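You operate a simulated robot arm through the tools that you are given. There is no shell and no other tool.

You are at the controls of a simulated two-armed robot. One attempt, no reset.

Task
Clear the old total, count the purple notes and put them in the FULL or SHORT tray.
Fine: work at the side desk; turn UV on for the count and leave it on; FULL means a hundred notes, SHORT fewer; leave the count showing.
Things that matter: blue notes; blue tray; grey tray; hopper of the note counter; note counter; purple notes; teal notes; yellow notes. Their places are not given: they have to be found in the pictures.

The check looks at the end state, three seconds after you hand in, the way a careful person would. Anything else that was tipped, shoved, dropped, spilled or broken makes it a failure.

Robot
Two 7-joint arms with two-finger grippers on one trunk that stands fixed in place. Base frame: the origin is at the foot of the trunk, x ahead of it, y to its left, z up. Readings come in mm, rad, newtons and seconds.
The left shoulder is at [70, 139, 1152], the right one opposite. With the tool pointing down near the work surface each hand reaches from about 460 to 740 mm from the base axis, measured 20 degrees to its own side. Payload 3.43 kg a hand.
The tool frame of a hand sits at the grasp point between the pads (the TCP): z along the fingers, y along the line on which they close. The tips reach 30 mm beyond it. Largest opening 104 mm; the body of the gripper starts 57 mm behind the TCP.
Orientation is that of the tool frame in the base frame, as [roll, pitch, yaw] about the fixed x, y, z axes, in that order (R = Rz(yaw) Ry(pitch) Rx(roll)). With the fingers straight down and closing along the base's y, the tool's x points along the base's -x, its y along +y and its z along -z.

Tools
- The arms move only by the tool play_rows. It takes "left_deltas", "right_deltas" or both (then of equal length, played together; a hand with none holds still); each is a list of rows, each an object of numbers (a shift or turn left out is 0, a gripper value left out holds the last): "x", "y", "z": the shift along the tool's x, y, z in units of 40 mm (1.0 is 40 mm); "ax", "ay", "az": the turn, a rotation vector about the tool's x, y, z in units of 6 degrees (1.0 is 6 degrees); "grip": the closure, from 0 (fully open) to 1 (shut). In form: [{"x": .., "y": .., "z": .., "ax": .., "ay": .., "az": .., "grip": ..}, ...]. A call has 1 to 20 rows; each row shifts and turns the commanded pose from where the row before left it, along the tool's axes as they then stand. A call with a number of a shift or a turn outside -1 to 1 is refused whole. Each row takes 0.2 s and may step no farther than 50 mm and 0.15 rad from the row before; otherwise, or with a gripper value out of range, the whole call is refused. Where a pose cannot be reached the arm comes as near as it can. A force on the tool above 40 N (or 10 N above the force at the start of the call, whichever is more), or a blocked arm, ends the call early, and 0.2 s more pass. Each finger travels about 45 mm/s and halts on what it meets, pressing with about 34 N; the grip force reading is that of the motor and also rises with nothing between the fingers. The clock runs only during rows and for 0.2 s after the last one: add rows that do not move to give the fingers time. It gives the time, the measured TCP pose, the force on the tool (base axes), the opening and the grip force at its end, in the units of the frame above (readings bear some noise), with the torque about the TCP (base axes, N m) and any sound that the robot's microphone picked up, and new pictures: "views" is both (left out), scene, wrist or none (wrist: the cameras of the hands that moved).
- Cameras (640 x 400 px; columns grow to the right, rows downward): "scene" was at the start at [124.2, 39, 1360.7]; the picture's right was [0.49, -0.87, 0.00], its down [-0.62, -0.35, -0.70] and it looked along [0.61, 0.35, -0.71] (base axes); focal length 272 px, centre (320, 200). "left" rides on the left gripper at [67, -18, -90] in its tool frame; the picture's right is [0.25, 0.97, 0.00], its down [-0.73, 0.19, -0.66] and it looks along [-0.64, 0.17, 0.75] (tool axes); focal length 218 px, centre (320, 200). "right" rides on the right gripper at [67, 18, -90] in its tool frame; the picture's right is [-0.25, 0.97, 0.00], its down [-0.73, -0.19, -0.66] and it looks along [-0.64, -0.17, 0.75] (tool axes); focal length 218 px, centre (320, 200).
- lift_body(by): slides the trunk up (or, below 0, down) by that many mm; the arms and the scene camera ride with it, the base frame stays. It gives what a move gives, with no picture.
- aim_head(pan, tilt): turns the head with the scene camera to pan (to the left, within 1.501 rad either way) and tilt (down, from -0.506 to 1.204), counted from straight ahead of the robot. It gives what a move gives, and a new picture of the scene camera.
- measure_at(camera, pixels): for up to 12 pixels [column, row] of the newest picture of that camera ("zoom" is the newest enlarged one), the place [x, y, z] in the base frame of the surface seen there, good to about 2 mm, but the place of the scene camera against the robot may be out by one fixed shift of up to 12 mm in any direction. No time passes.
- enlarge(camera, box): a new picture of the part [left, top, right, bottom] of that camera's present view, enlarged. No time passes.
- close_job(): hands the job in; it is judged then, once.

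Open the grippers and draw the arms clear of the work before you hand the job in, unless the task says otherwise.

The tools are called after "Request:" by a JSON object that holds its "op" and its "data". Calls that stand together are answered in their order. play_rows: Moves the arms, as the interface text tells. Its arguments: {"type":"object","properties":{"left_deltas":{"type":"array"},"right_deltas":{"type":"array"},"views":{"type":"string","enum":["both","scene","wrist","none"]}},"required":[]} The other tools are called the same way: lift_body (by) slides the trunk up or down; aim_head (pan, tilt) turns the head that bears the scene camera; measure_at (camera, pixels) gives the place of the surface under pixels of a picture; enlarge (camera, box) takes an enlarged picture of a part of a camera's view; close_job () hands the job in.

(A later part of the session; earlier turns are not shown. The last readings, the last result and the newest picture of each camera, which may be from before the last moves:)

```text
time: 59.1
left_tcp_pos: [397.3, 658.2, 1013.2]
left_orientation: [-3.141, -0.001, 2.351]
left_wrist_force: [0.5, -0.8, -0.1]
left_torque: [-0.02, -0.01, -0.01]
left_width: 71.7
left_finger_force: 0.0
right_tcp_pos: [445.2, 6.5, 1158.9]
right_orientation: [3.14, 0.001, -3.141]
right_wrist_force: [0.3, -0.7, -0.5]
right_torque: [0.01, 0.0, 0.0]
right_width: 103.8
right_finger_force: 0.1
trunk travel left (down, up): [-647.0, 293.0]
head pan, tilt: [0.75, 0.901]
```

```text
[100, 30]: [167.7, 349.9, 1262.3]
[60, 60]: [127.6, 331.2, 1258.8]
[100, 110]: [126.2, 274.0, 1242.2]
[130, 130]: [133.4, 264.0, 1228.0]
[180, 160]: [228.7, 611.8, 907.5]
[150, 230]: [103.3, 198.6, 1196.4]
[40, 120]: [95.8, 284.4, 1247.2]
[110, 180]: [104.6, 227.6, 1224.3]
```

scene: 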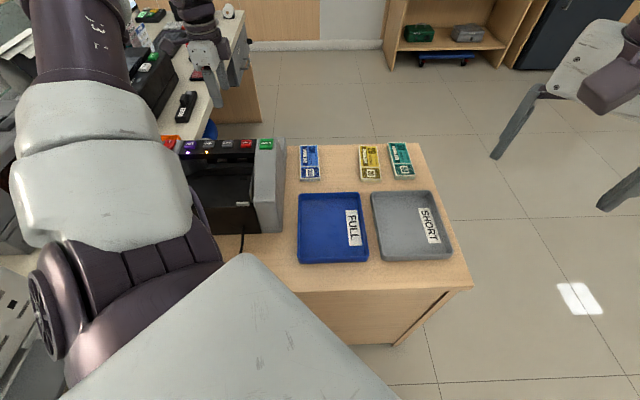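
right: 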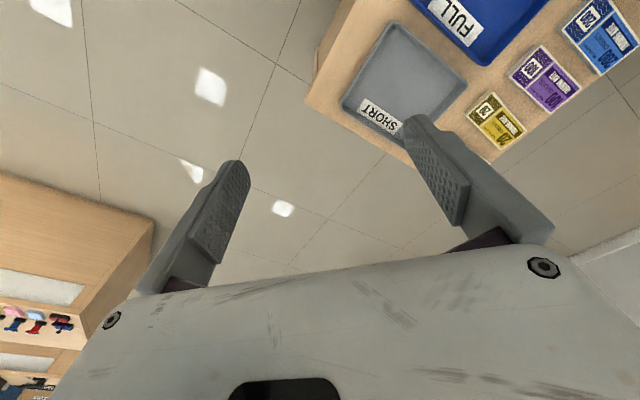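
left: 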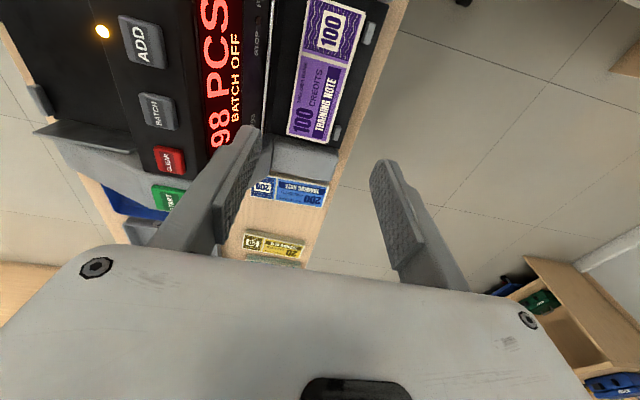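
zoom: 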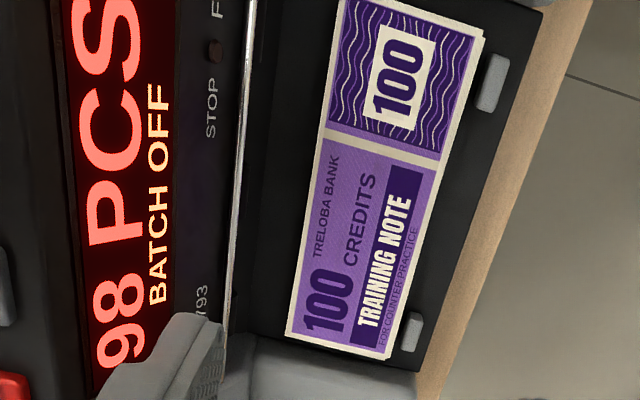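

The bundle spans V 716–772, the lip is at 687 and the front tabs start near 781, so fingers opened to 72 mm fit on both sides. The forearm is far above the machine, so I'll lower the trunk 80 mm.

Request:
{"op": "lift_body", "data": {"by": -80}}

Request:
{"op": "play_rows", "data": {"left_deltas": [{"y": -0.045, "z": 0.7, "grip": 0.31}, {"z": 0.7}, {}], "views": "both"}}

```text
time: 60.2
left_tcp_pos: [397.4, 656.8, 934.2]
left_orientation: [3.141, 0.0, 2.352]
left_wrist_force: [-0.3, 0.6, -0.4]
left_torque: [0.01, -0.03, -0.01]
left_width: 71.7
left_finger_force: 0.1
right_tcp_pos: [444.4, 6.9, 1078.9]
right_orientation: [3.141, 0.0, -3.14]
right_wrist_force: [-0.2, -0.4, -0.3]
right_torque: [0.06, 0.01, 0.0]
right_width: 104.2
right_finger_force: 0.0
trunk travel left (down, up): [-567.0, 373.0]
head pan, tilt: [0.75, 0.901]
```

```text
time: 61.0
left_tcp_pos: [397.1, 653.0, 876.5]
left_orientation: [-3.14, 0.0, 2.352]
left_wrist_force: [0.0, -0.6, 0.0]
left_torque: [-0.01, -0.01, -0.02]
left_width: 72.1
left_finger_force: 0.0
right_tcp_pos: [444.2, 6.9, 1078.9]
right_orientation: [3.14, 0.0, 3.141]
right_wrist_force: [0.0, -0.1, -0.3]
right_torque: [0.03, 0.04, 0.01]
right_width: 104.2
right_finger_force: 0.0
trunk travel left (down, up): [-567.0, 373.0]
head pan, tilt: [0.75, 0.901]
```

scene: 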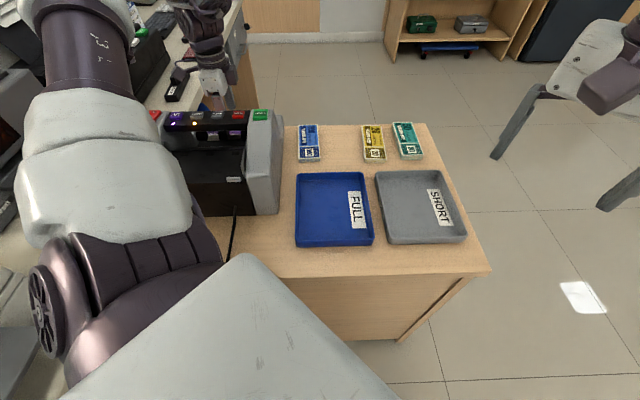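
left: 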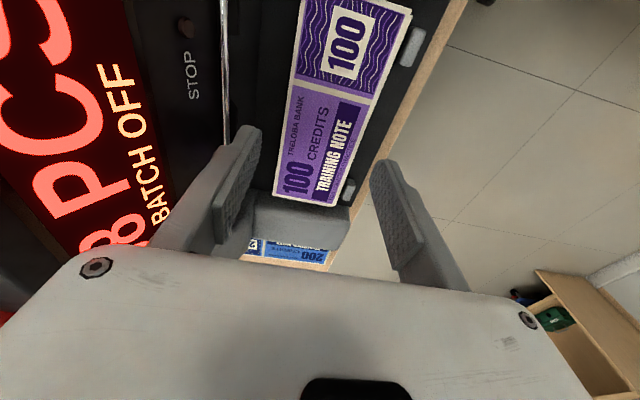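

The fingertips are about to straddle the bundle; the hand axis meets the bundle top near pixel (321,132). I'll check the offset by measuring the bundle edges at that row.

Request:
{"op": "measure_at", "data": {"camera": "left", "pixels": [[321, 132], [288, 130], [290, 125], [360, 138], [364, 140], [368, 142], [225, 60], [226, 120], [277, 192], [335, 202], [303, 5], [404, 18]]}}

```text
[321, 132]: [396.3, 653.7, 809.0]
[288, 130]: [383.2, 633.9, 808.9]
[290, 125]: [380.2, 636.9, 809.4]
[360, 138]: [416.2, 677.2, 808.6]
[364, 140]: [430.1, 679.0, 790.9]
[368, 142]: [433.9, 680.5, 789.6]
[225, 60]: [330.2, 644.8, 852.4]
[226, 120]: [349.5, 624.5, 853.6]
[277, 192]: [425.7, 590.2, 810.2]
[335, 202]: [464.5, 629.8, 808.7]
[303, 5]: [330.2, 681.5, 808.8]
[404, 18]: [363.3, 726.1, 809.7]
```

The hand needs 3 mm more outward, 4.5 mm toward the UV side and 1.3° of turn. I'll make that correction and go down to just above the bundle top.

Request:
{"op": "play_rows", "data": {"left_deltas": [{"x": 0.11, "y": 0.075, "az": -0.2, "grip": 0.31}, {"z": 0.4}, {"z": 0.3}, {}], "views": "wrist"}}

```text
time: 62.0
left_tcp_pos: [395.5, 660.2, 849.2]
left_orientation: [-3.141, 0.0, 2.373]
left_wrist_force: [0.2, -1.0, 0.6]
left_torque: [0.01, 0.0, 0.02]
left_width: 71.8
left_finger_force: 0.0
right_tcp_pos: [444.0, 6.1, 1079.4]
right_orientation: [3.141, 0.0, -3.141]
right_wrist_force: [-0.1, 0.3, 0.0]
right_torque: [-0.02, 0.01, 0.01]
right_width: 103.7
right_finger_force: 0.0
trunk travel left (down, up): [-567.0, 373.0]
head pan, tilt: [0.75, 0.901]
```

left: 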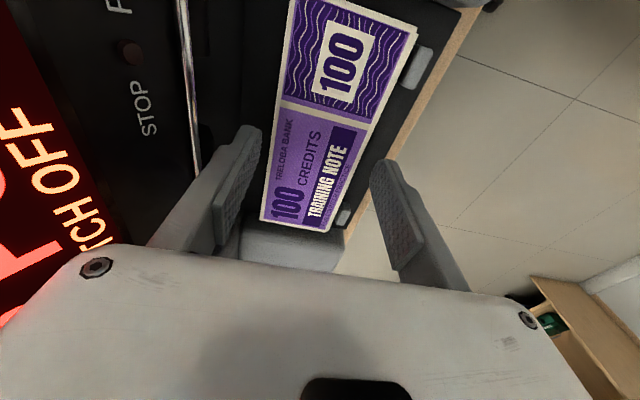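

I'm about 10 mm above the bundle top with clear space on both sides. I'll check the centring once more at row 149.

Request:
{"op": "measure_at", "data": {"camera": "left", "pixels": [[321, 149], [276, 140], [274, 145], [352, 152], [356, 154], [264, 215], [325, 225], [410, 32], [298, 5], [185, 60], [190, 120]]}}

```text
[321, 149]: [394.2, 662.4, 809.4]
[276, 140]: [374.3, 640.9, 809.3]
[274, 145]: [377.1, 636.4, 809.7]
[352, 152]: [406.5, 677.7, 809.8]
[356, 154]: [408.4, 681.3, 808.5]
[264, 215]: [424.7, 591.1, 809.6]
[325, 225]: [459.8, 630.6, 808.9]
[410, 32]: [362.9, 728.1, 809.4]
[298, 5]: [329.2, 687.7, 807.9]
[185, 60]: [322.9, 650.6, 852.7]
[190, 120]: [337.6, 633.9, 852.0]
```

The hand is about 2.5 mm too far outward. I'll correct that, go down 25 mm with fingers on both sides, then close.

Request:
{"op": "play_rows", "data": {"left_deltas": [{"x": -0.07, "y": -0.055, "grip": 0.31}, {"z": 0.25}, {"z": 0.25}, {"z": 0.12}, {}, {"grip": 0.6}, {}, {}], "views": "wrist"}}

```text
time: 63.8
left_tcp_pos: [396.1, 656.6, 823.4]
left_orientation: [-3.141, 0.001, 2.374]
left_wrist_force: [0.4, 0.2, 0.5]
left_torque: [-0.03, 0.0, 0.01]
left_width: 59.2
left_finger_force: 34.2
right_tcp_pos: [444.8, 6.5, 1078.8]
right_orientation: [3.14, 0.001, 3.141]
right_wrist_force: [0.4, 0.3, 0.1]
right_torque: [0.03, -0.03, -0.04]
right_width: 104.2
right_finger_force: 0.0
trunk travel left (down, up): [-567.0, 373.0]
head pan, tilt: [0.75, 0.901]
```

left: 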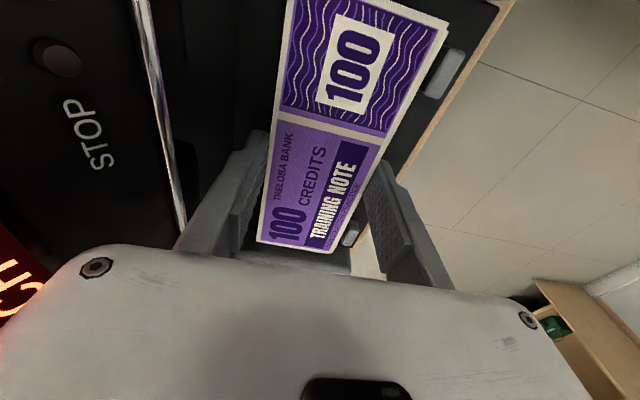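

The bundle is gripped at 59 mm, the same as before. I'll lift it straight up out of the stacker.

Request:
{"op": "play_rows", "data": {"left_deltas": [{"z": -0.15, "grip": 0.8}, {"z": -0.35}, {"z": -0.6}, {"z": -0.8}, {"z": -0.8}, {}], "views": "both"}}

```text
time: 65.2
left_tcp_pos: [399.0, 660.0, 932.6]
left_orientation: [-3.139, 0.0, 2.373]
left_wrist_force: [-0.6, -0.4, -1.4]
left_torque: [-0.01, -0.03, 0.01]
left_width: 59.3
left_finger_force: 34.2
right_tcp_pos: [445.7, 7.2, 1078.8]
right_orientation: [3.141, 0.0, -3.141]
right_wrist_force: [0.8, -0.1, 0.4]
right_torque: [-0.04, -0.03, -0.01]
right_width: 104.0
right_finger_force: 0.0
trunk travel left (down, up): [-567.0, 373.0]
head pan, tilt: [0.75, 0.901]
```

scene: 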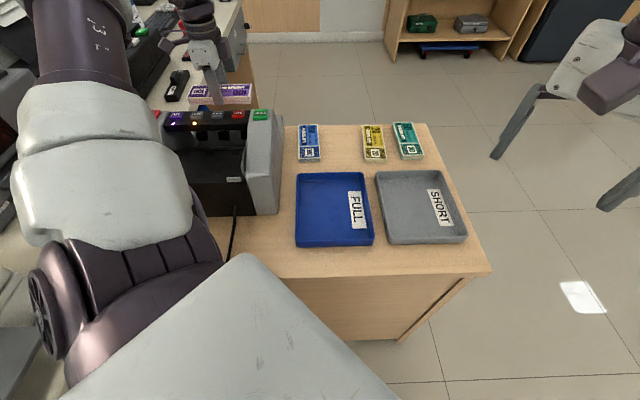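
left: 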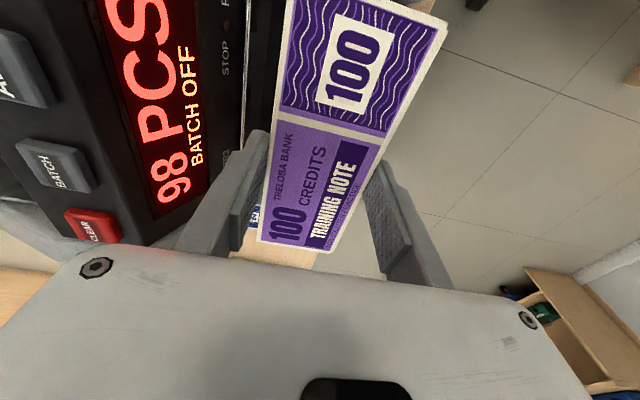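

The bundle is in hand and the display still shows 98 PCS. I'll raise the trunk again, move the right hand out of the way to the right, and measure the grey tray.

Request:
{"op": "lift_body", "data": {"by": 80}}

Request:
{"op": "play_rows", "data": {"right_deltas": [{"y": -0.8}, {"y": -0.9}, {"y": -0.9}, {"y": -0.9}, {"y": -0.9}, {"y": -0.6}, {}], "views": "scene"}}

Request:
{"op": "measure_at", "data": {"camera": "scene", "pixels": [[372, 195], [432, 192], [450, 255], [388, 260], [410, 225], [380, 200], [427, 197], [442, 250], [392, 255], [395, 210], [430, 225], [332, 230]]}}

```text
time: 66.4
left_tcp_pos: [398.6, 659.2, 1011.8]
left_orientation: [-3.141, 0.0, 2.373]
left_wrist_force: [-0.3, -0.3, -2.2]
left_torque: [0.0, 0.03, 0.02]
left_width: 59.4
left_finger_force: 33.5
right_tcp_pos: [443.9, 6.9, 1159.3]
right_orientation: [3.14, 0.0, -3.141]
right_wrist_force: [-0.5, 0.4, -0.2]
right_torque: [0.01, 0.02, -0.01]
right_width: 103.9
right_finger_force: 0.1
trunk travel left (down, up): [-647.0, 293.0]
head pan, tilt: [0.75, 0.901]
```

```text
time: 68.0
left_tcp_pos: [398.4, 658.6, 1013.2]
left_orientation: [-3.14, 0.0, 2.374]
left_wrist_force: [0.4, 0.4, -2.3]
left_torque: [-0.01, 0.0, -0.03]
left_width: 59.2
left_finger_force: 34.1
right_tcp_pos: [443.0, -191.3, 1157.0]
right_orientation: [3.141, 0.001, 3.142]
right_wrist_force: [0.4, -0.3, -0.2]
right_torque: [-0.02, 0.0, 0.02]
right_width: 104.1
right_finger_force: 0.0
trunk travel left (down, up): [-647.0, 293.0]
head pan, tilt: [0.75, 0.901]
```

scene: 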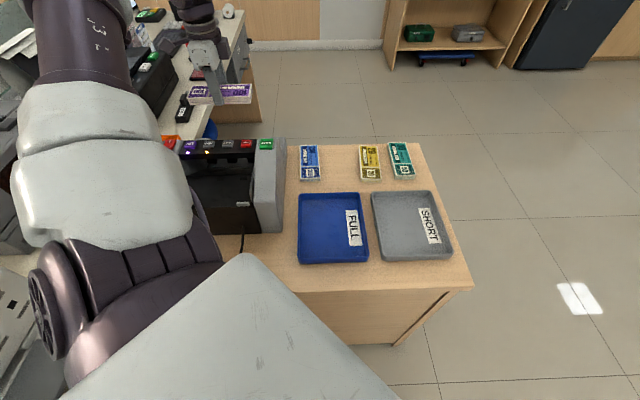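

```text
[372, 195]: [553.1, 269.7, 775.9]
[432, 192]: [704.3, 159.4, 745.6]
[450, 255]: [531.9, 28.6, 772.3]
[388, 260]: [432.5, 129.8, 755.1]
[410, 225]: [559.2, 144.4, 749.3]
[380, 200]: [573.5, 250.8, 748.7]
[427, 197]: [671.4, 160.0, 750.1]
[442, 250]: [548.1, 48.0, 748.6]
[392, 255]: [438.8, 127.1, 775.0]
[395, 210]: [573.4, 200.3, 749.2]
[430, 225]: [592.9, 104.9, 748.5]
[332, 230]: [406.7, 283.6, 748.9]
```

The grey tray interior spans about 150 mm across and 180 mm deep, centred near (554,152), so the bundle's long side should lie along the depth. I'll move back to (454,552) and turn the hand to yaw 225.5°.

Request:
{"op": "play_rows", "data": {"left_deltas": [{"x": -0.952, "y": -0.32, "grip": 0.8}, {"x": -0.952, "y": -0.32}, {"x": -0.952, "y": -0.32}, {"az": -0.994}, {"az": -0.994}, {"az": -0.994}, {"az": -0.994}, {"az": -0.994}, {"az": -0.994}, {"az": -0.994}, {"az": -0.994}, {"az": -0.994}, {"az": -0.994}, {"az": -0.994}, {"az": -0.994}, {"az": -0.994}, {"az": -0.994}, {"az": -0.994}, {}], "views": "both"}}

```text
time: 72.0
left_tcp_pos: [454.3, 552.4, 1013.0]
left_orientation: [3.141, 0.001, -2.348]
left_wrist_force: [-0.8, 0.7, -1.2]
left_torque: [0.0, 0.05, 0.04]
left_width: 59.3
left_finger_force: 33.8
right_tcp_pos: [442.0, -192.7, 1157.3]
right_orientation: [3.14, 0.0, 3.141]
right_wrist_force: [0.1, 0.6, -0.6]
right_torque: [0.01, 0.02, -0.02]
right_width: 104.1
right_finger_force: 0.1
trunk travel left (down, up): [-647.0, 293.0]
head pan, tilt: [0.75, 0.901]
```

scene: 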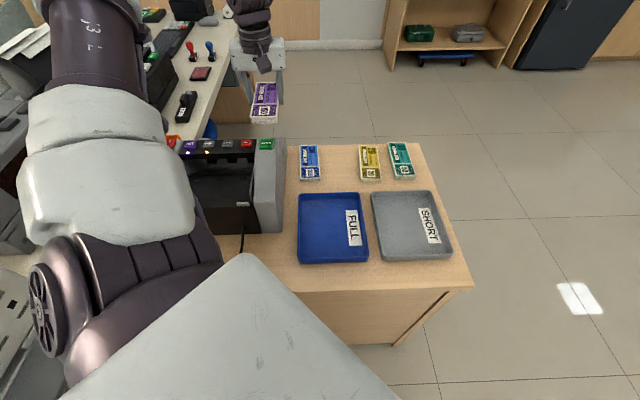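
left: 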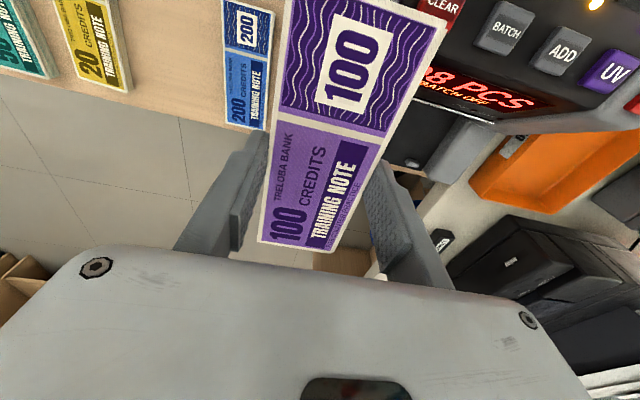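

Yaw reads 225.5° and the bundle is steady. I'll carry it over to above the grey tray at (554,152), coming down gently to z≈950.

Request:
{"op": "play_rows", "data": {"left_deltas": [{"x": 0.49, "y": -0.8, "grip": 0.8}, {"x": 0.49, "y": -0.8}, {"x": 0.49, "y": -0.8, "z": 0.17}, {"x": 0.49, "y": -0.8, "z": 0.17}, {"x": 0.49, "y": -0.8, "z": 0.17}, {"x": 0.49, "y": -0.8, "z": 0.17}, {"x": 0.49, "y": -0.8, "z": 0.17}, {"x": 0.49, "y": -0.8, "z": 0.17}, {"x": 0.49, "y": -0.8, "z": 0.17}, {"x": 0.49, "y": -0.8, "z": 0.17}, {"x": 0.49, "y": -0.8, "z": 0.17}, {}], "views": "both"}}

```text
time: 74.6
left_tcp_pos: [578.8, 299.8, 985.3]
left_orientation: [-3.138, -0.002, -2.351]
left_wrist_force: [-0.6, 0.2, 0.1]
left_torque: [-0.01, 0.02, 0.04]
left_width: 59.2
left_finger_force: 34.4
left hand out of reach, approached as far as the arm can: row 5, 6, 7, 8, 9, 10, 11
right_tcp_pos: [442.5, -192.9, 1157.9]
right_orientation: [3.14, 0.0, -3.141]
right_wrist_force: [-0.2, -0.1, 0.6]
right_torque: [-0.02, 0.03, -0.01]
right_width: 104.0
right_finger_force: 0.1
trunk travel left (down, up): [-647.0, 293.0]
head pan, tilt: [0.75, 0.901]
```

scene: 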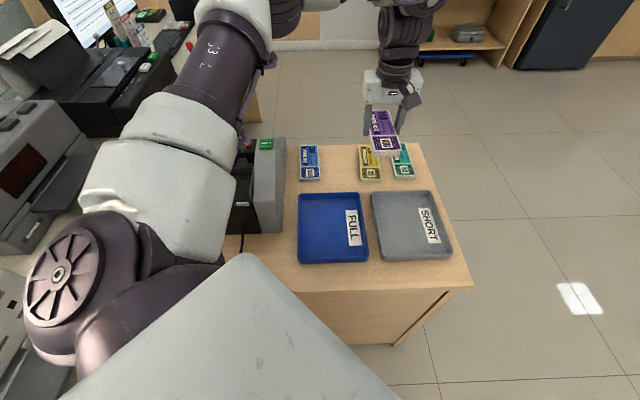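
left: 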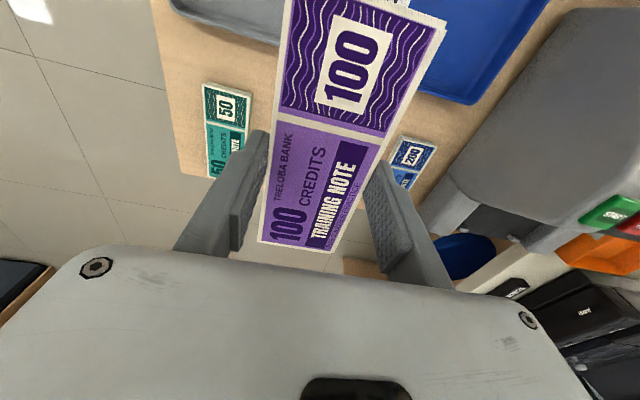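

The arm stalled at (579,300), probably at a wrist limit for this yaw. I'll turn the hand 30° back toward its natural yaw and then try to go on toward the tray.

Request:
{"op": "play_rows", "data": {"left_deltas": [{"az": 1.0, "grip": 0.8}, {"az": 1.0}, {"az": 1.0}, {"az": 1.0}, {"az": 1.0}, {}], "views": "wrist"}}

```text
time: 76.0
left_tcp_pos: [579.3, 301.4, 984.6]
left_orientation: [-3.14, 0.003, -2.871]
left_wrist_force: [-0.1, 0.2, -1.2]
left_torque: [-0.01, 0.02, -0.02]
left_width: 59.0
left_finger_force: 34.1
right_tcp_pos: [441.8, -192.8, 1158.8]
right_orientation: [3.14, 0.0, 3.141]
right_wrist_force: [0.8, 0.3, 0.7]
right_torque: [-0.03, -0.04, 0.01]
right_width: 104.0
right_finger_force: 0.1
trunk travel left (down, up): [-647.0, 293.0]
head pan, tilt: [0.75, 0.901]
```

left: 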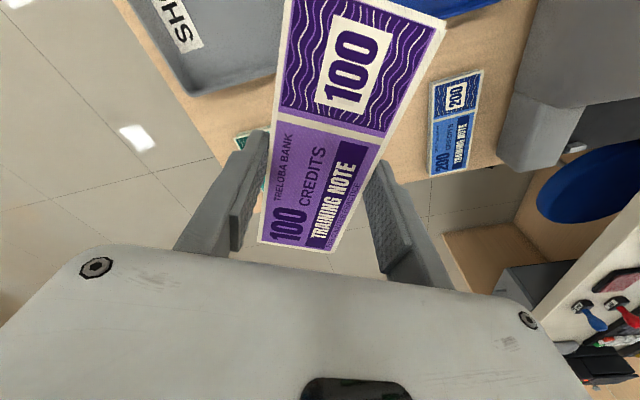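

The turn to 195.5° was reached. Now I'll try moving toward (554,152).

Request:
{"op": "play_rows", "data": {"left_deltas": [{"x": 0.4, "y": -0.856, "grip": 0.8}, {"x": 0.4, "y": -0.856}, {"x": 0.4, "y": -0.856}, {"x": 0.4, "y": -0.856}, {}], "views": "both"}}

```text
time: 77.2
left_tcp_pos: [504.1, 199.4, 988.7]
left_orientation: [-3.137, 0.0, -2.873]
left_wrist_force: [0.1, -0.2, -1.0]
left_torque: [0.04, 0.0, 0.0]
left_width: 59.4
left_finger_force: 34.0
left hand out of reach, approached as far as the arm can: row 1, 2, 3, 4
right_tcp_pos: [441.4, -192.8, 1157.1]
right_orientation: [-3.14, -0.001, 3.141]
right_wrist_force: [0.4, 0.4, -0.2]
right_torque: [0.02, 0.02, -0.01]
right_width: 104.2
right_finger_force: 0.1
trunk travel left (down, up): [-647.0, 293.0]
head pan, tilt: [0.75, 0.901]
```

scene: 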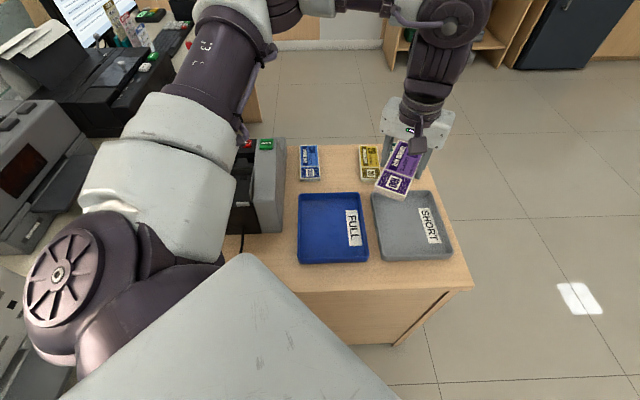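
left: 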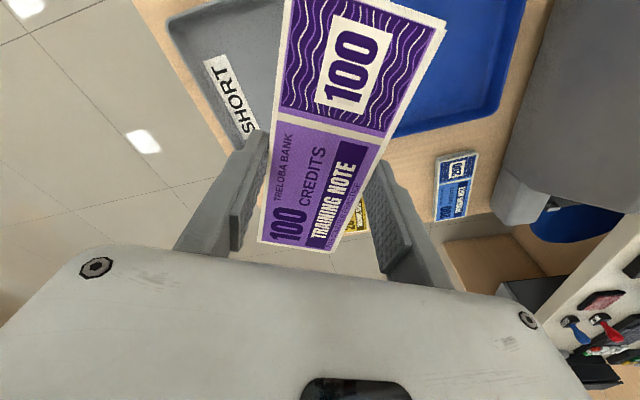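

The hand got to (504,199); it seems easier to reach when lower. I'll go down 80 mm here, still well above the trays (rim 775), and then try again.

Request:
{"op": "play_rows", "data": {"left_deltas": [{"z": 0.7, "grip": 0.8}, {"z": 0.7}, {"z": 0.7}, {}], "views": "none"}}

Request:
{"op": "play_rows", "data": {"left_deltas": [{"x": -0.5, "y": -0.5, "grip": 0.8}, {"x": -0.5, "y": -0.5}, {}], "views": "both"}}

```text
time: 78.2
left_tcp_pos: [505.9, 222.0, 909.4]
left_orientation: [-3.141, -0.002, -2.875]
left_wrist_force: [0.1, -0.1, -1.1]
left_torque: [0.01, 0.0, 0.04]
left_width: 59.0
left_finger_force: 34.0
left hand out of reach, approached as far as the arm can: row 1, 2, 3
right_tcp_pos: [443.2, -193.2, 1158.2]
right_orientation: [3.14, 0.002, 3.141]
right_wrist_force: [-0.5, -0.7, -0.8]
right_torque: [-0.04, -0.04, 0.03]
right_width: 104.1
right_finger_force: 0.1
trunk travel left (down, up): [-647.0, 293.0]
head pan, tilt: [0.75, 0.901]
```

```text
time: 79.0
left_tcp_pos: [518.0, 225.3, 920.7]
left_orientation: [-3.14, 0.0, -2.872]
left_wrist_force: [0.3, 0.0, -1.5]
left_torque: [0.04, -0.01, 0.02]
left_width: 59.0
left_finger_force: 34.1
left hand out of reach, approached as far as the arm can: row 1, 2
right_tcp_pos: [441.4, -192.7, 1157.5]
right_orientation: [3.138, 0.001, -3.141]
right_wrist_force: [-0.3, 0.8, 1.4]
right_torque: [-0.02, 0.0, 0.03]
right_width: 104.0
right_finger_force: 0.1
trunk travel left (down, up): [-647.0, 293.0]
head pan, tilt: [0.75, 0.901]
```

scene: 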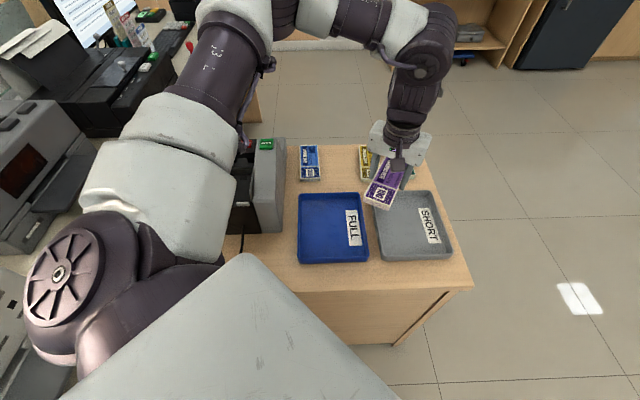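
left: 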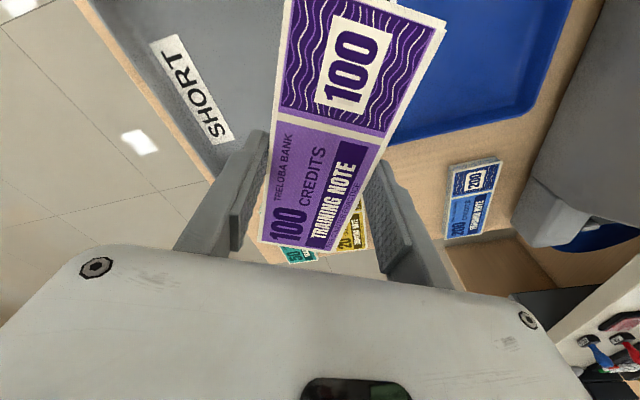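

The inward limit seems to loosen when the hand is high relative to the shoulder, since the right hand started far inward at z 1159. I'll raise the hand to z≈1080 and test the reach above the tray there; if it works, the trunk can bring it down.

Request:
{"op": "play_rows", "data": {"left_deltas": [{"z": -1.0, "grip": 0.8}, {"z": -1.0}, {"z": -1.0}, {"z": -1.0}, {}], "views": "none"}}

Request:
{"op": "play_rows", "data": {"left_deltas": [{"x": -0.3, "y": -0.7, "grip": 0.8}, {"x": -0.3, "y": -0.7}, {}], "views": "both"}}

```text
time: 80.2
left_tcp_pos: [507.2, 239.3, 1073.5]
left_orientation: [-3.138, 0.0, -2.873]
left_wrist_force: [0.7, 0.2, -0.3]
left_torque: [0.01, 0.01, 0.01]
left_width: 59.0
left_finger_force: 33.9
left hand out of reach, approached as far as the arm can: row 3, 4
right_tcp_pos: [442.8, -192.3, 1156.3]
right_orientation: [-3.14, -0.003, -3.141]
right_wrist_force: [-0.7, 0.1, 0.3]
right_torque: [0.01, 0.02, 0.0]
right_width: 104.1
right_finger_force: 0.0
trunk travel left (down, up): [-647.0, 293.0]
head pan, tilt: [0.75, 0.901]
```

```text
time: 81.0
left_tcp_pos: [504.2, 227.8, 1058.4]
left_orientation: [-3.14, 0.002, -2.873]
left_wrist_force: [-0.3, 0.1, -0.9]
left_torque: [-0.01, 0.02, -0.01]
left_width: 58.9
left_finger_force: 33.7
left hand out of reach, approached as far as the arm can: row 1, 2
right_tcp_pos: [442.1, -193.3, 1156.6]
right_orientation: [3.14, 0.0, -3.141]
right_wrist_force: [-0.5, -0.3, -1.4]
right_torque: [0.01, 0.03, -0.02]
right_width: 103.9
right_finger_force: 0.0
trunk travel left (down, up): [-647.0, 293.0]
head pan, tilt: [0.75, 0.901]
```

scene: 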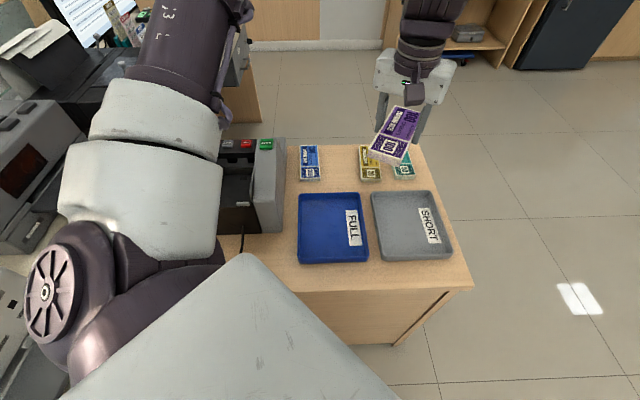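
left: 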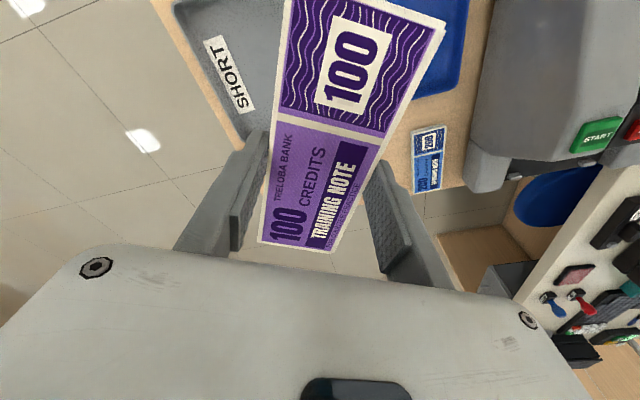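

The limit is tighter higher up too, so the hand's yaw matters more. I'll measure the grey tray's inside exactly to see which bundle angles would fit.

Request:
{"op": "enlarge", "data": {"camera": "scene", "box": [360, 175, 470, 275]}}

```text
4.00 times, centred on (415, 225) of scene
```

zoom: 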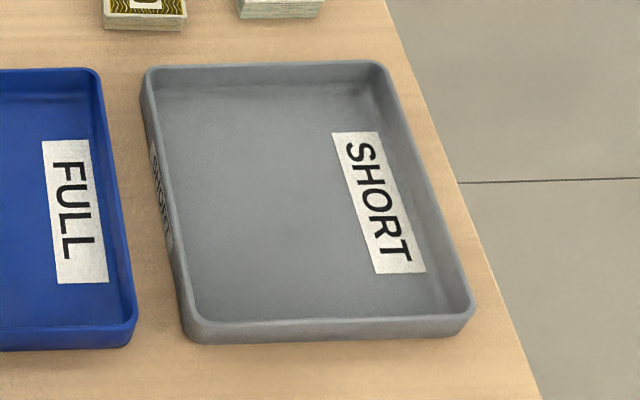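

Request:
{"op": "measure_at", "data": {"camera": "zoom", "pixels": [[163, 105], [370, 100], [450, 295], [200, 310], [155, 75], [380, 68], [465, 310], [195, 325], [180, 200], [415, 195], [270, 105], [300, 300]]}}

```text
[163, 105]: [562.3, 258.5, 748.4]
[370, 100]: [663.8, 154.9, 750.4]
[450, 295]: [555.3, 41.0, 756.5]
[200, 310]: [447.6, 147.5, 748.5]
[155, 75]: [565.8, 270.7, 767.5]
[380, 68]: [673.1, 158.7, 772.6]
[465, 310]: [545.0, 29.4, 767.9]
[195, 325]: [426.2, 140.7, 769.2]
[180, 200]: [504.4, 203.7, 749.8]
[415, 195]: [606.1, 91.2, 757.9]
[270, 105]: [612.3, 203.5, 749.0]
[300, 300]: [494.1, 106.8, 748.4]
```

The tray floor is about 150×165 mm centred near (555,155), so a diagonal bundle still fits with the hand near yaw 185–190°. I'll test how the reach changes with yaw by turning the hand 30° the other way while going down to z≈985.

Request:
{"op": "play_rows", "data": {"left_deltas": [{"az": 1.0, "z": 0.36, "grip": 0.8}, {"az": 1.0, "z": 0.36}, {"az": 1.0, "z": 0.36}, {"az": 1.0, "z": 0.36}, {"az": 1.0, "z": 0.36}, {}], "views": "none"}}

Request:
{"op": "play_rows", "data": {"left_deltas": [{"x": -0.8, "y": -0.6, "grip": 0.8}, {"x": -0.5, "y": -0.6}, {}], "views": "both"}}

```text
time: 82.4
left_tcp_pos: [504.0, 227.3, 987.4]
left_orientation: [-3.141, -0.001, 2.885]
left_wrist_force: [0.9, 0.1, -0.9]
left_torque: [-0.01, -0.01, 0.01]
left_width: 59.2
left_finger_force: 33.8
right_tcp_pos: [440.9, -193.0, 1157.4]
right_orientation: [3.14, 0.0, 3.141]
right_wrist_force: [-1.1, -0.7, -0.1]
right_torque: [0.0, 0.02, 0.01]
right_width: 104.1
right_finger_force: 0.0
trunk travel left (down, up): [-647.0, 293.0]
head pan, tilt: [0.75, 0.901]
```

```text
time: 83.2
left_tcp_pos: [508.1, 204.3, 988.7]
left_orientation: [-3.141, 0.001, 2.887]
left_wrist_force: [0.0, -0.2, -0.8]
left_torque: [0.03, 0.04, 0.02]
left_width: 59.0
left_finger_force: 34.3
left hand out of reach, approached as far as the arm can: row 1, 2
right_tcp_pos: [442.1, -194.2, 1155.8]
right_orientation: [3.14, -0.001, -3.141]
right_wrist_force: [0.2, 0.1, 0.4]
right_torque: [0.02, 0.03, -0.01]
right_width: 104.1
right_finger_force: 0.0
trunk travel left (down, up): [-647.0, 293.0]
head pan, tilt: [0.75, 0.901]
```

scene: 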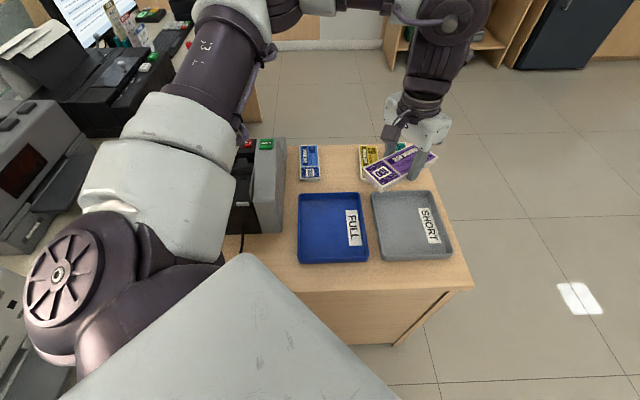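
left: 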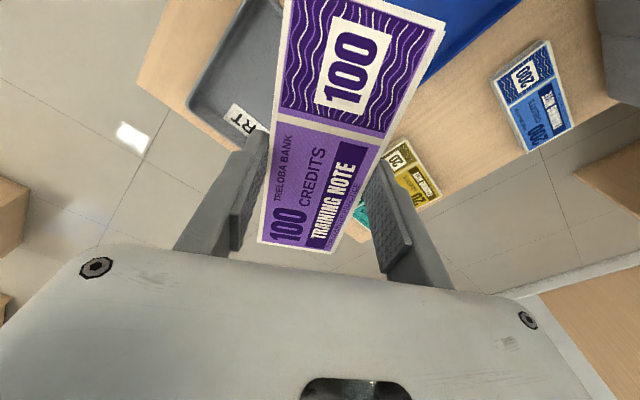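

Yaw makes no difference; it is the left upper arm that cannot swing further inward. I'll take the left hand with the bundle back out to (560,400) and look at how the right arm stands, since it started further inward.

Request:
{"op": "play_rows", "data": {"left_deltas": [{"y": 0.9, "az": -0.95, "grip": 0.8}, {"y": 0.9, "az": -0.95}, {"y": 0.9, "az": -0.95}, {"y": 0.9, "az": -0.95}, {"y": 0.9, "az": -0.95}, {"az": -0.95}, {"az": -0.95}, {}], "views": "none"}}

Request:
{"op": "aim_head", "data": {"pan": 0.0, "tilt": 0.8}}

```text
time: 85.0
left_tcp_pos: [519.0, 382.6, 989.8]
left_orientation: [3.14, 0.001, -2.697]
left_wrist_force: [-0.1, 0.1, -0.9]
left_torque: [0.02, 0.03, 0.03]
left_width: 59.2
left_finger_force: 34.2
right_tcp_pos: [441.6, -192.3, 1158.0]
right_orientation: [-3.141, 0.0, -3.141]
right_wrist_force: [0.6, 0.8, -1.0]
right_torque: [0.0, -0.02, -0.01]
right_width: 103.8
right_finger_force: 0.0
trunk travel left (down, up): [-647.0, 293.0]
head pan, tilt: [0.75, 0.901]
```

```text
time: 86.1
left_tcp_pos: [519.0, 383.3, 990.9]
left_orientation: [3.141, -0.001, -2.701]
left_wrist_force: [0.3, 0.0, -1.4]
left_torque: [0.0, 0.0, 0.01]
left_width: 59.1
left_finger_force: 33.8
right_tcp_pos: [442.2, -192.0, 1157.2]
right_orientation: [3.141, 0.001, 3.14]
right_wrist_force: [0.4, -0.1, -0.5]
right_torque: [0.01, 0.01, -0.02]
right_width: 104.1
right_finger_force: 0.0
trunk travel left (down, up): [-647.0, 293.0]
head pan, tilt: [0.0, 0.799]
```

scene: 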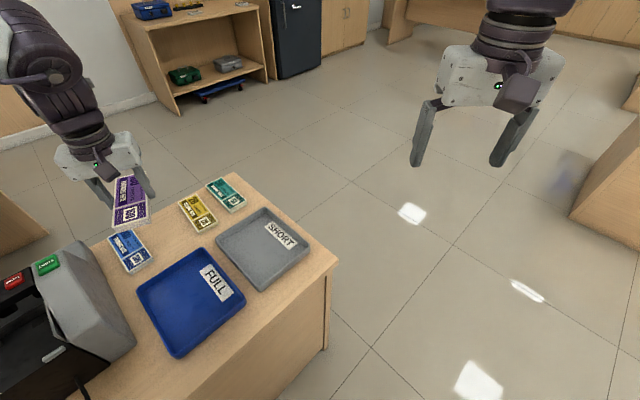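

The right hand is free and empty. I'll test whether it can get over the grey tray: first back to y≈7, then forward, inward and down toward (555,155).

Request:
{"op": "play_rows", "data": {"right_deltas": [{"y": 1.0}, {"y": 1.0}, {"y": 1.0}, {"y": 1.0}, {"y": 1.0}, {"x": -0.7, "y": 0.7, "z": 0.6}, {"x": -0.7, "y": 0.7, "z": 0.6}, {"x": -0.7, "y": 0.7, "z": 0.6}, {}], "views": "scene"}}

```text
time: 88.1
left_tcp_pos: [518.6, 382.0, 990.8]
left_orientation: [3.141, -0.001, -2.7]
left_wrist_force: [-0.3, -1.4, -0.2]
left_torque: [0.0, 0.0, -0.03]
left_width: 58.9
left_finger_force: 34.3
right_tcp_pos: [531.7, 91.0, 1087.6]
right_orientation: [3.139, 0.0, -3.14]
right_wrist_force: [-0.1, -1.5, 0.1]
right_torque: [0.03, -0.02, -0.02]
right_width: 104.0
right_finger_force: 0.0
trunk travel left (down, up): [-647.0, 293.0]
head pan, tilt: [0.0, 0.799]
```

scene: 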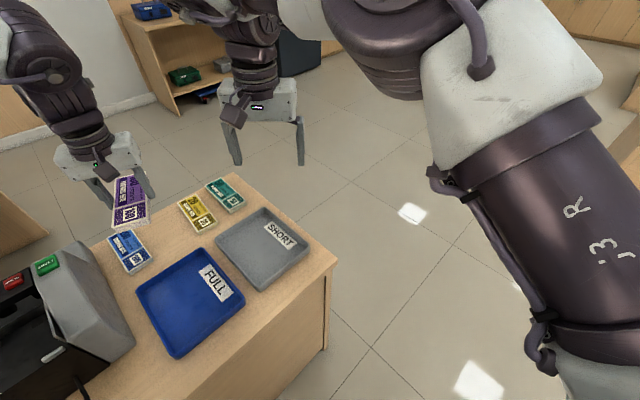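

The right hand reached (532,91,1088) with no trouble. I'll continue to right above the tray centre.

Request:
{"op": "play_rows", "data": {"right_deltas": [{"x": -0.19, "y": 0.53, "z": 0.73}, {"x": -0.19, "y": 0.53, "z": 0.73}, {"x": -0.19, "y": 0.53, "z": 0.73}, {}], "views": "both"}}

```text
time: 89.1
left_tcp_pos: [518.5, 383.7, 989.6]
left_orientation: [-3.141, 0.001, -2.7]
left_wrist_force: [-0.3, -0.4, -1.0]
left_torque: [-0.03, 0.01, -0.02]
left_width: 59.2
left_finger_force: 33.7
right_tcp_pos: [541.6, 116.4, 1031.9]
right_orientation: [3.136, -0.003, 3.133]
right_wrist_force: [0.0, -0.1, -0.8]
right_torque: [-0.02, -0.03, -0.02]
right_width: 103.7
right_finger_force: 0.0
right hand out of reach, approached as far as the arm can: row 2, 3
trunk travel left (down, up): [-647.0, 293.0]
head pan, tilt: [0.0, 0.799]
```

scene: 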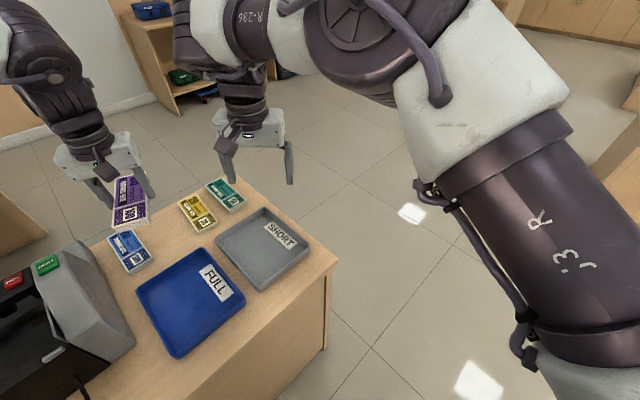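
right: 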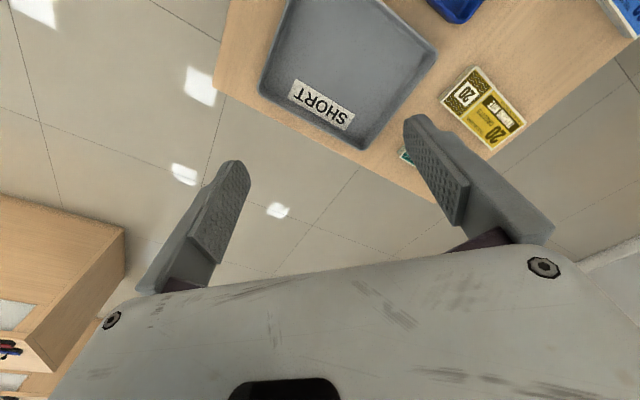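

The right arm also stalls short of the tray at (542,116,1032), so both wrists are limited near here. The better plan is to tilt the left hand about 15° so the fingers point toward the tray while the wrist stays back; first I'll draw the right hand away.

Request:
{"op": "play_rows", "data": {"right_deltas": [{"x": 0.5, "y": -0.7, "z": -0.4}, {"x": 0.5, "y": -0.7, "z": -0.4}, {"x": 0.5, "y": -0.7, "z": -0.4}, {"x": 0.5, "y": -0.7, "z": -0.4}, {"y": -0.9}, {"y": -0.9}, {"y": -0.9}, {"y": -0.9}, {"y": -0.9}, {}], "views": "none"}}

Request:
{"op": "play_rows", "data": {"left_deltas": [{"ax": 0.783, "ay": -0.285, "grip": 0.8}, {"ax": 0.783, "ay": -0.285}, {"ax": 0.783, "ay": -0.285}, {}], "views": "both"}}

```text
time: 91.3
left_tcp_pos: [520.0, 385.2, 990.7]
left_orientation: [3.14, -0.001, -2.699]
left_wrist_force: [0.6, 0.1, -1.1]
left_torque: [-0.02, 0.03, 0.01]
left_width: 59.0
left_finger_force: 34.0
right_tcp_pos: [483.8, -131.1, 1077.0]
right_orientation: [-3.141, -0.001, -3.14]
right_wrist_force: [0.0, -0.2, 0.0]
right_torque: [0.05, 0.05, -0.01]
right_width: 103.9
right_finger_force: 0.2
right hand out of reach, approached as far as the arm can: row 3, 4
trunk travel left (down, up): [-647.0, 293.0]
head pan, tilt: [0.0, 0.799]
```

```text
time: 92.3
left_tcp_pos: [519.5, 383.0, 989.1]
left_orientation: [-2.894, 0.088, -2.689]
left_wrist_force: [-0.9, 0.1, -1.0]
left_torque: [0.04, 0.01, -0.01]
left_width: 59.0
left_finger_force: 33.7
right_tcp_pos: [483.2, -132.5, 1077.6]
right_orientation: [3.14, 0.0, 3.14]
right_wrist_force: [-0.7, 0.3, 0.4]
right_torque: [0.0, 0.02, 0.02]
right_width: 103.9
right_finger_force: 0.0
trunk travel left (down, up): [-647.0, 293.0]
head pan, tilt: [0.0, 0.799]
```

scene: 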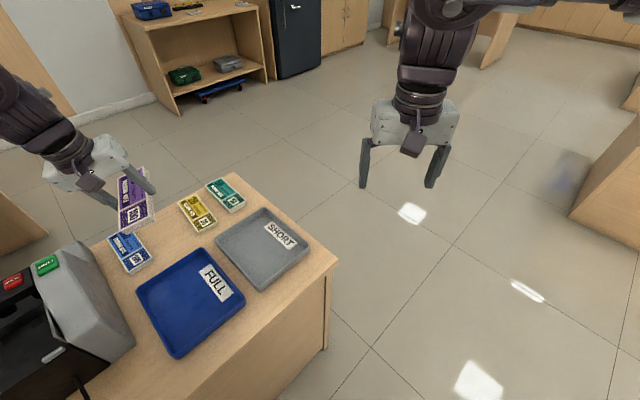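
left: 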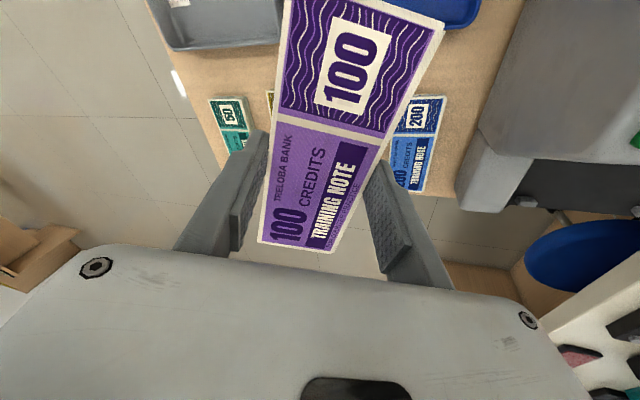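

The hand is tilted about 15° with the fingers pointing toward the tray side. I'll now move level toward (542,168) at z≈989 to test the reach.

Request:
{"op": "play_rows", "data": {"left_deltas": [{"x": 0.306, "y": -0.8275, "z": 0.181, "grip": 0.8}, {"x": 0.306, "y": -0.8275, "z": 0.181}, {"x": 0.306, "y": -0.8275, "z": 0.181}, {"x": 0.306, "y": -0.8275, "z": 0.181}, {"x": 0.306, "y": -0.8275, "z": 0.181}, {"x": 0.306, "y": -0.8275, "z": 0.181}, {}], "views": "both"}}

```text
time: 93.9
left_tcp_pos: [578.9, 204.5, 998.8]
left_orientation: [-2.896, 0.087, -2.693]
left_wrist_force: [-0.4, -0.4, -1.6]
left_torque: [-0.03, -0.01, 0.02]
left_width: 59.2
left_finger_force: 34.0
left hand out of reach, approached as far as the arm can: row 4, 5, 6
right_tcp_pos: [482.3, -130.3, 1077.3]
right_orientation: [3.141, -0.001, -3.141]
right_wrist_force: [-0.7, -0.7, -0.2]
right_torque: [-0.02, 0.01, 0.02]
right_width: 104.1
right_finger_force: 0.0
trunk travel left (down, up): [-647.0, 293.0]
head pan, tilt: [0.0, 0.799]
```

scene: 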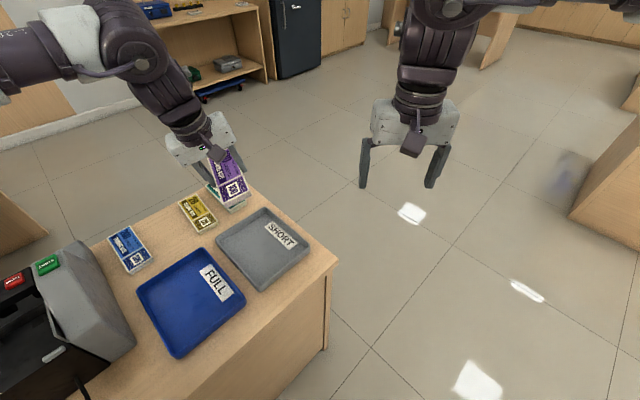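
left: 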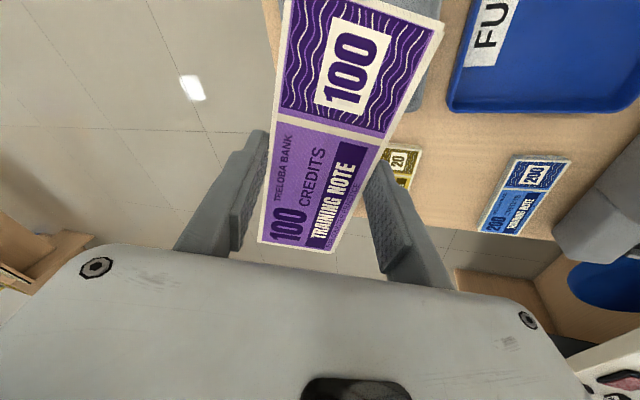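

With the tilt it reached (579,204.5). I'll now slide along toward (545,162), which should lie on the edge of the reachable area.

Request:
{"op": "play_rows", "data": {"left_deltas": [{"x": 0.41, "y": -0.2, "z": 0.015, "grip": 0.8}, {"x": 0.41, "y": -0.2, "z": 0.015}, {"x": 0.41, "y": -0.2, "z": 0.015}, {}], "views": "none"}}

```text
time: 94.9
left_tcp_pos: [580.5, 193.9, 1014.6]
left_orientation: [-2.896, 0.087, -2.693]
left_wrist_force: [-0.3, 0.6, -0.6]
left_torque: [-0.01, -0.03, 0.02]
left_width: 59.4
left_finger_force: 34.3
left hand out of reach, approached as far as the arm can: row 1, 2, 3
right_tcp_pos: [482.0, -131.4, 1077.9]
right_orientation: [3.141, 0.001, 3.142]
right_wrist_force: [-1.1, -0.6, -0.5]
right_torque: [-0.03, 0.01, 0.0]
right_width: 103.9
right_finger_force: 0.0
trunk travel left (down, up): [-647.0, 293.0]
head pan, tilt: [0.0, 0.799]
```

It is stuck at x≈580. The stated reach is for the hand low near the desk, so I'll back out, remove the tilt, and come in at a lower height instead.

Request:
{"op": "play_rows", "data": {"left_deltas": [{"x": -0.408, "y": 0.826, "z": -0.17, "grip": 0.8}, {"x": -0.408, "y": 0.826, "z": -0.17}, {"x": -0.408, "y": 0.826, "z": -0.17}, {"x": -0.408, "y": 0.826, "z": -0.17}, {"ax": -0.783, "ay": 0.285}, {"ax": -0.783, "ay": 0.285}, {"ax": -0.783, "ay": 0.285}, {"z": 0.8}, {"z": 0.8}, {"z": 0.8}, {"z": 0.8}, {}], "views": "wrist"}}

```text
time: 97.5
left_tcp_pos: [576.7, 344.0, 891.0]
left_orientation: [-3.14, 0.003, -2.699]
left_wrist_force: [-0.3, -1.0, -0.9]
left_torque: [-0.01, -0.02, -0.01]
left_width: 59.1
left_finger_force: 33.9
left hand out of reach, approached as far as the arm can: row 11
right_tcp_pos: [482.8, -131.4, 1077.4]
right_orientation: [3.14, 0.0, 3.142]
right_wrist_force: [-0.3, -0.5, -0.1]
right_torque: [0.01, 0.02, 0.04]
right_width: 103.8
right_finger_force: 0.0
trunk travel left (down, up): [-647.0, 293.0]
head pan, tilt: [0.0, 0.799]
```

left: 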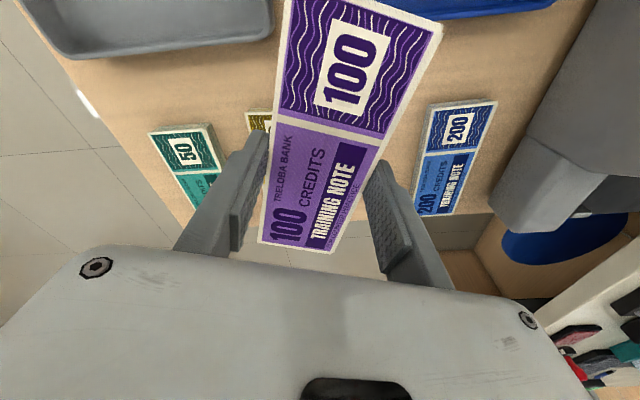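

The left arm's posture differs from the right's, which could cross inward easily. I'll look at both arms with the head to see how their elbows stand.

Request:
{"op": "aim_head", "data": {"pan": 0.8, "tilt": 0.5}}

Request:
{"op": "aim_head", "data": {"pan": -0.6, "tilt": 0.5}}

```text
time: 98.6
left_tcp_pos: [576.1, 344.0, 891.2]
left_orientation: [-3.139, 0.001, -2.7]
left_wrist_force: [-0.7, 0.0, 0.0]
left_torque: [-0.03, -0.03, -0.02]
left_width: 59.0
left_finger_force: 33.5
right_tcp_pos: [482.5, -130.9, 1076.9]
right_orientation: [3.14, 0.0, 3.141]
right_wrist_force: [0.7, 0.2, 0.6]
right_torque: [0.0, -0.02, -0.01]
right_width: 104.1
right_finger_force: 0.2
trunk travel left (down, up): [-647.0, 293.0]
head pan, tilt: [0.799, 0.499]
```

scene: 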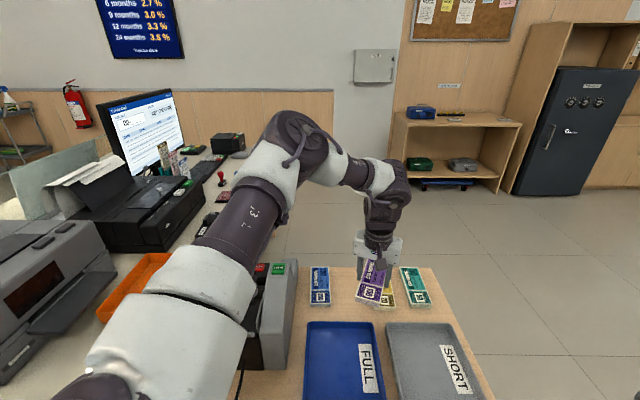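

```text
time: 100.2
left_tcp_pos: [577.2, 343.9, 891.7]
left_orientation: [-3.141, 0.0, -2.7]
left_wrist_force: [0.8, -0.3, -1.7]
left_torque: [-0.02, -0.02, -0.01]
left_width: 59.2
left_finger_force: 34.0
right_tcp_pos: [482.7, -130.9, 1077.6]
right_orientation: [3.14, 0.0, 3.14]
right_wrist_force: [-0.6, 0.8, 0.2]
right_torque: [-0.01, 0.01, 0.01]
right_width: 104.0
right_finger_force: 0.1
trunk travel left (down, up): [-647.0, 293.0]
head pan, tilt: [-0.6, 0.499]
```

scene: 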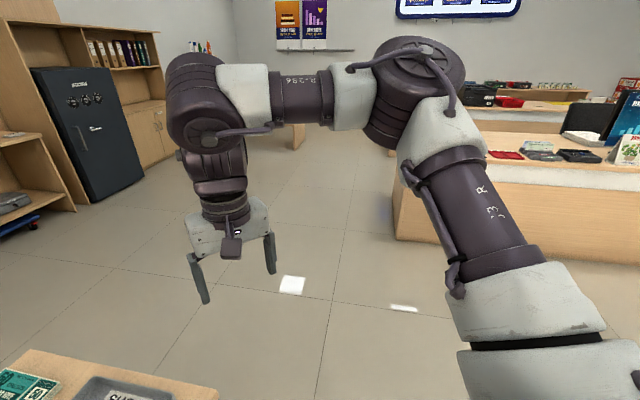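

Both arms have their elbows out to the side. I'll measure points along the right arm in this picture for comparison.

Request:
{"op": "measure_at", "data": {"camera": "scene", "pixels": [[410, 70], [425, 45], [300, 95], [210, 110], [470, 210], [530, 300], [440, 140], [220, 200], [240, 95], [360, 95]]}}

Request:
{"op": "aim_head", "data": {"pan": 0.8, "tilt": 0.5}}

Request:
{"op": "measure_at", "data": {"camera": "scene", "pixels": [[295, 125], [300, 145], [270, 170], [245, 220], [200, 290], [150, 350], [340, 165], [385, 200], [380, 175], [375, 240], [320, 160]]}}

```text
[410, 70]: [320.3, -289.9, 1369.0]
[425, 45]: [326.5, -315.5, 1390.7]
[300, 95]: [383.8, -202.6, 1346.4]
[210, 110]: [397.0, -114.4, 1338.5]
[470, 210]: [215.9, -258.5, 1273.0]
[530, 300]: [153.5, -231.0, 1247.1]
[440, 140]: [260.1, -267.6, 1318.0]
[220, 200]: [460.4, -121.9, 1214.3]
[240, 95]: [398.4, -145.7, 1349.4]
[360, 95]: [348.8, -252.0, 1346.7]
```

```text
time: 101.7
left_tcp_pos: [576.7, 342.9, 891.2]
left_orientation: [-3.139, -0.001, -2.699]
left_wrist_force: [-0.8, 0.1, -0.2]
left_torque: [0.02, 0.02, 0.03]
left_width: 59.2
left_finger_force: 34.1
right_tcp_pos: [482.0, -131.0, 1077.4]
right_orientation: [3.141, 0.001, -3.141]
right_wrist_force: [-0.1, -0.3, 0.1]
right_torque: [0.02, -0.02, 0.06]
right_width: 103.9
right_finger_force: 0.0
trunk travel left (down, up): [-647.0, 293.0]
head pan, tilt: [0.799, 0.499]
```

scene: 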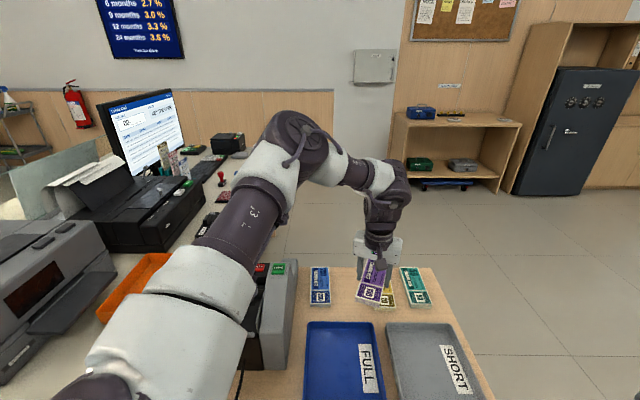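

```text
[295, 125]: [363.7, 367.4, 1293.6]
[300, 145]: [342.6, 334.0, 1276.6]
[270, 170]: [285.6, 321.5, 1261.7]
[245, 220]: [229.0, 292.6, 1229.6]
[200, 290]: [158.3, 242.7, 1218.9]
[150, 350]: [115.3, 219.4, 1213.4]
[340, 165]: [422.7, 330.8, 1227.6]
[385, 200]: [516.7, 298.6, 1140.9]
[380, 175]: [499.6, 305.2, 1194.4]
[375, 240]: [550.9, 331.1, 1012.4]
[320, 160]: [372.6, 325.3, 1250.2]
```

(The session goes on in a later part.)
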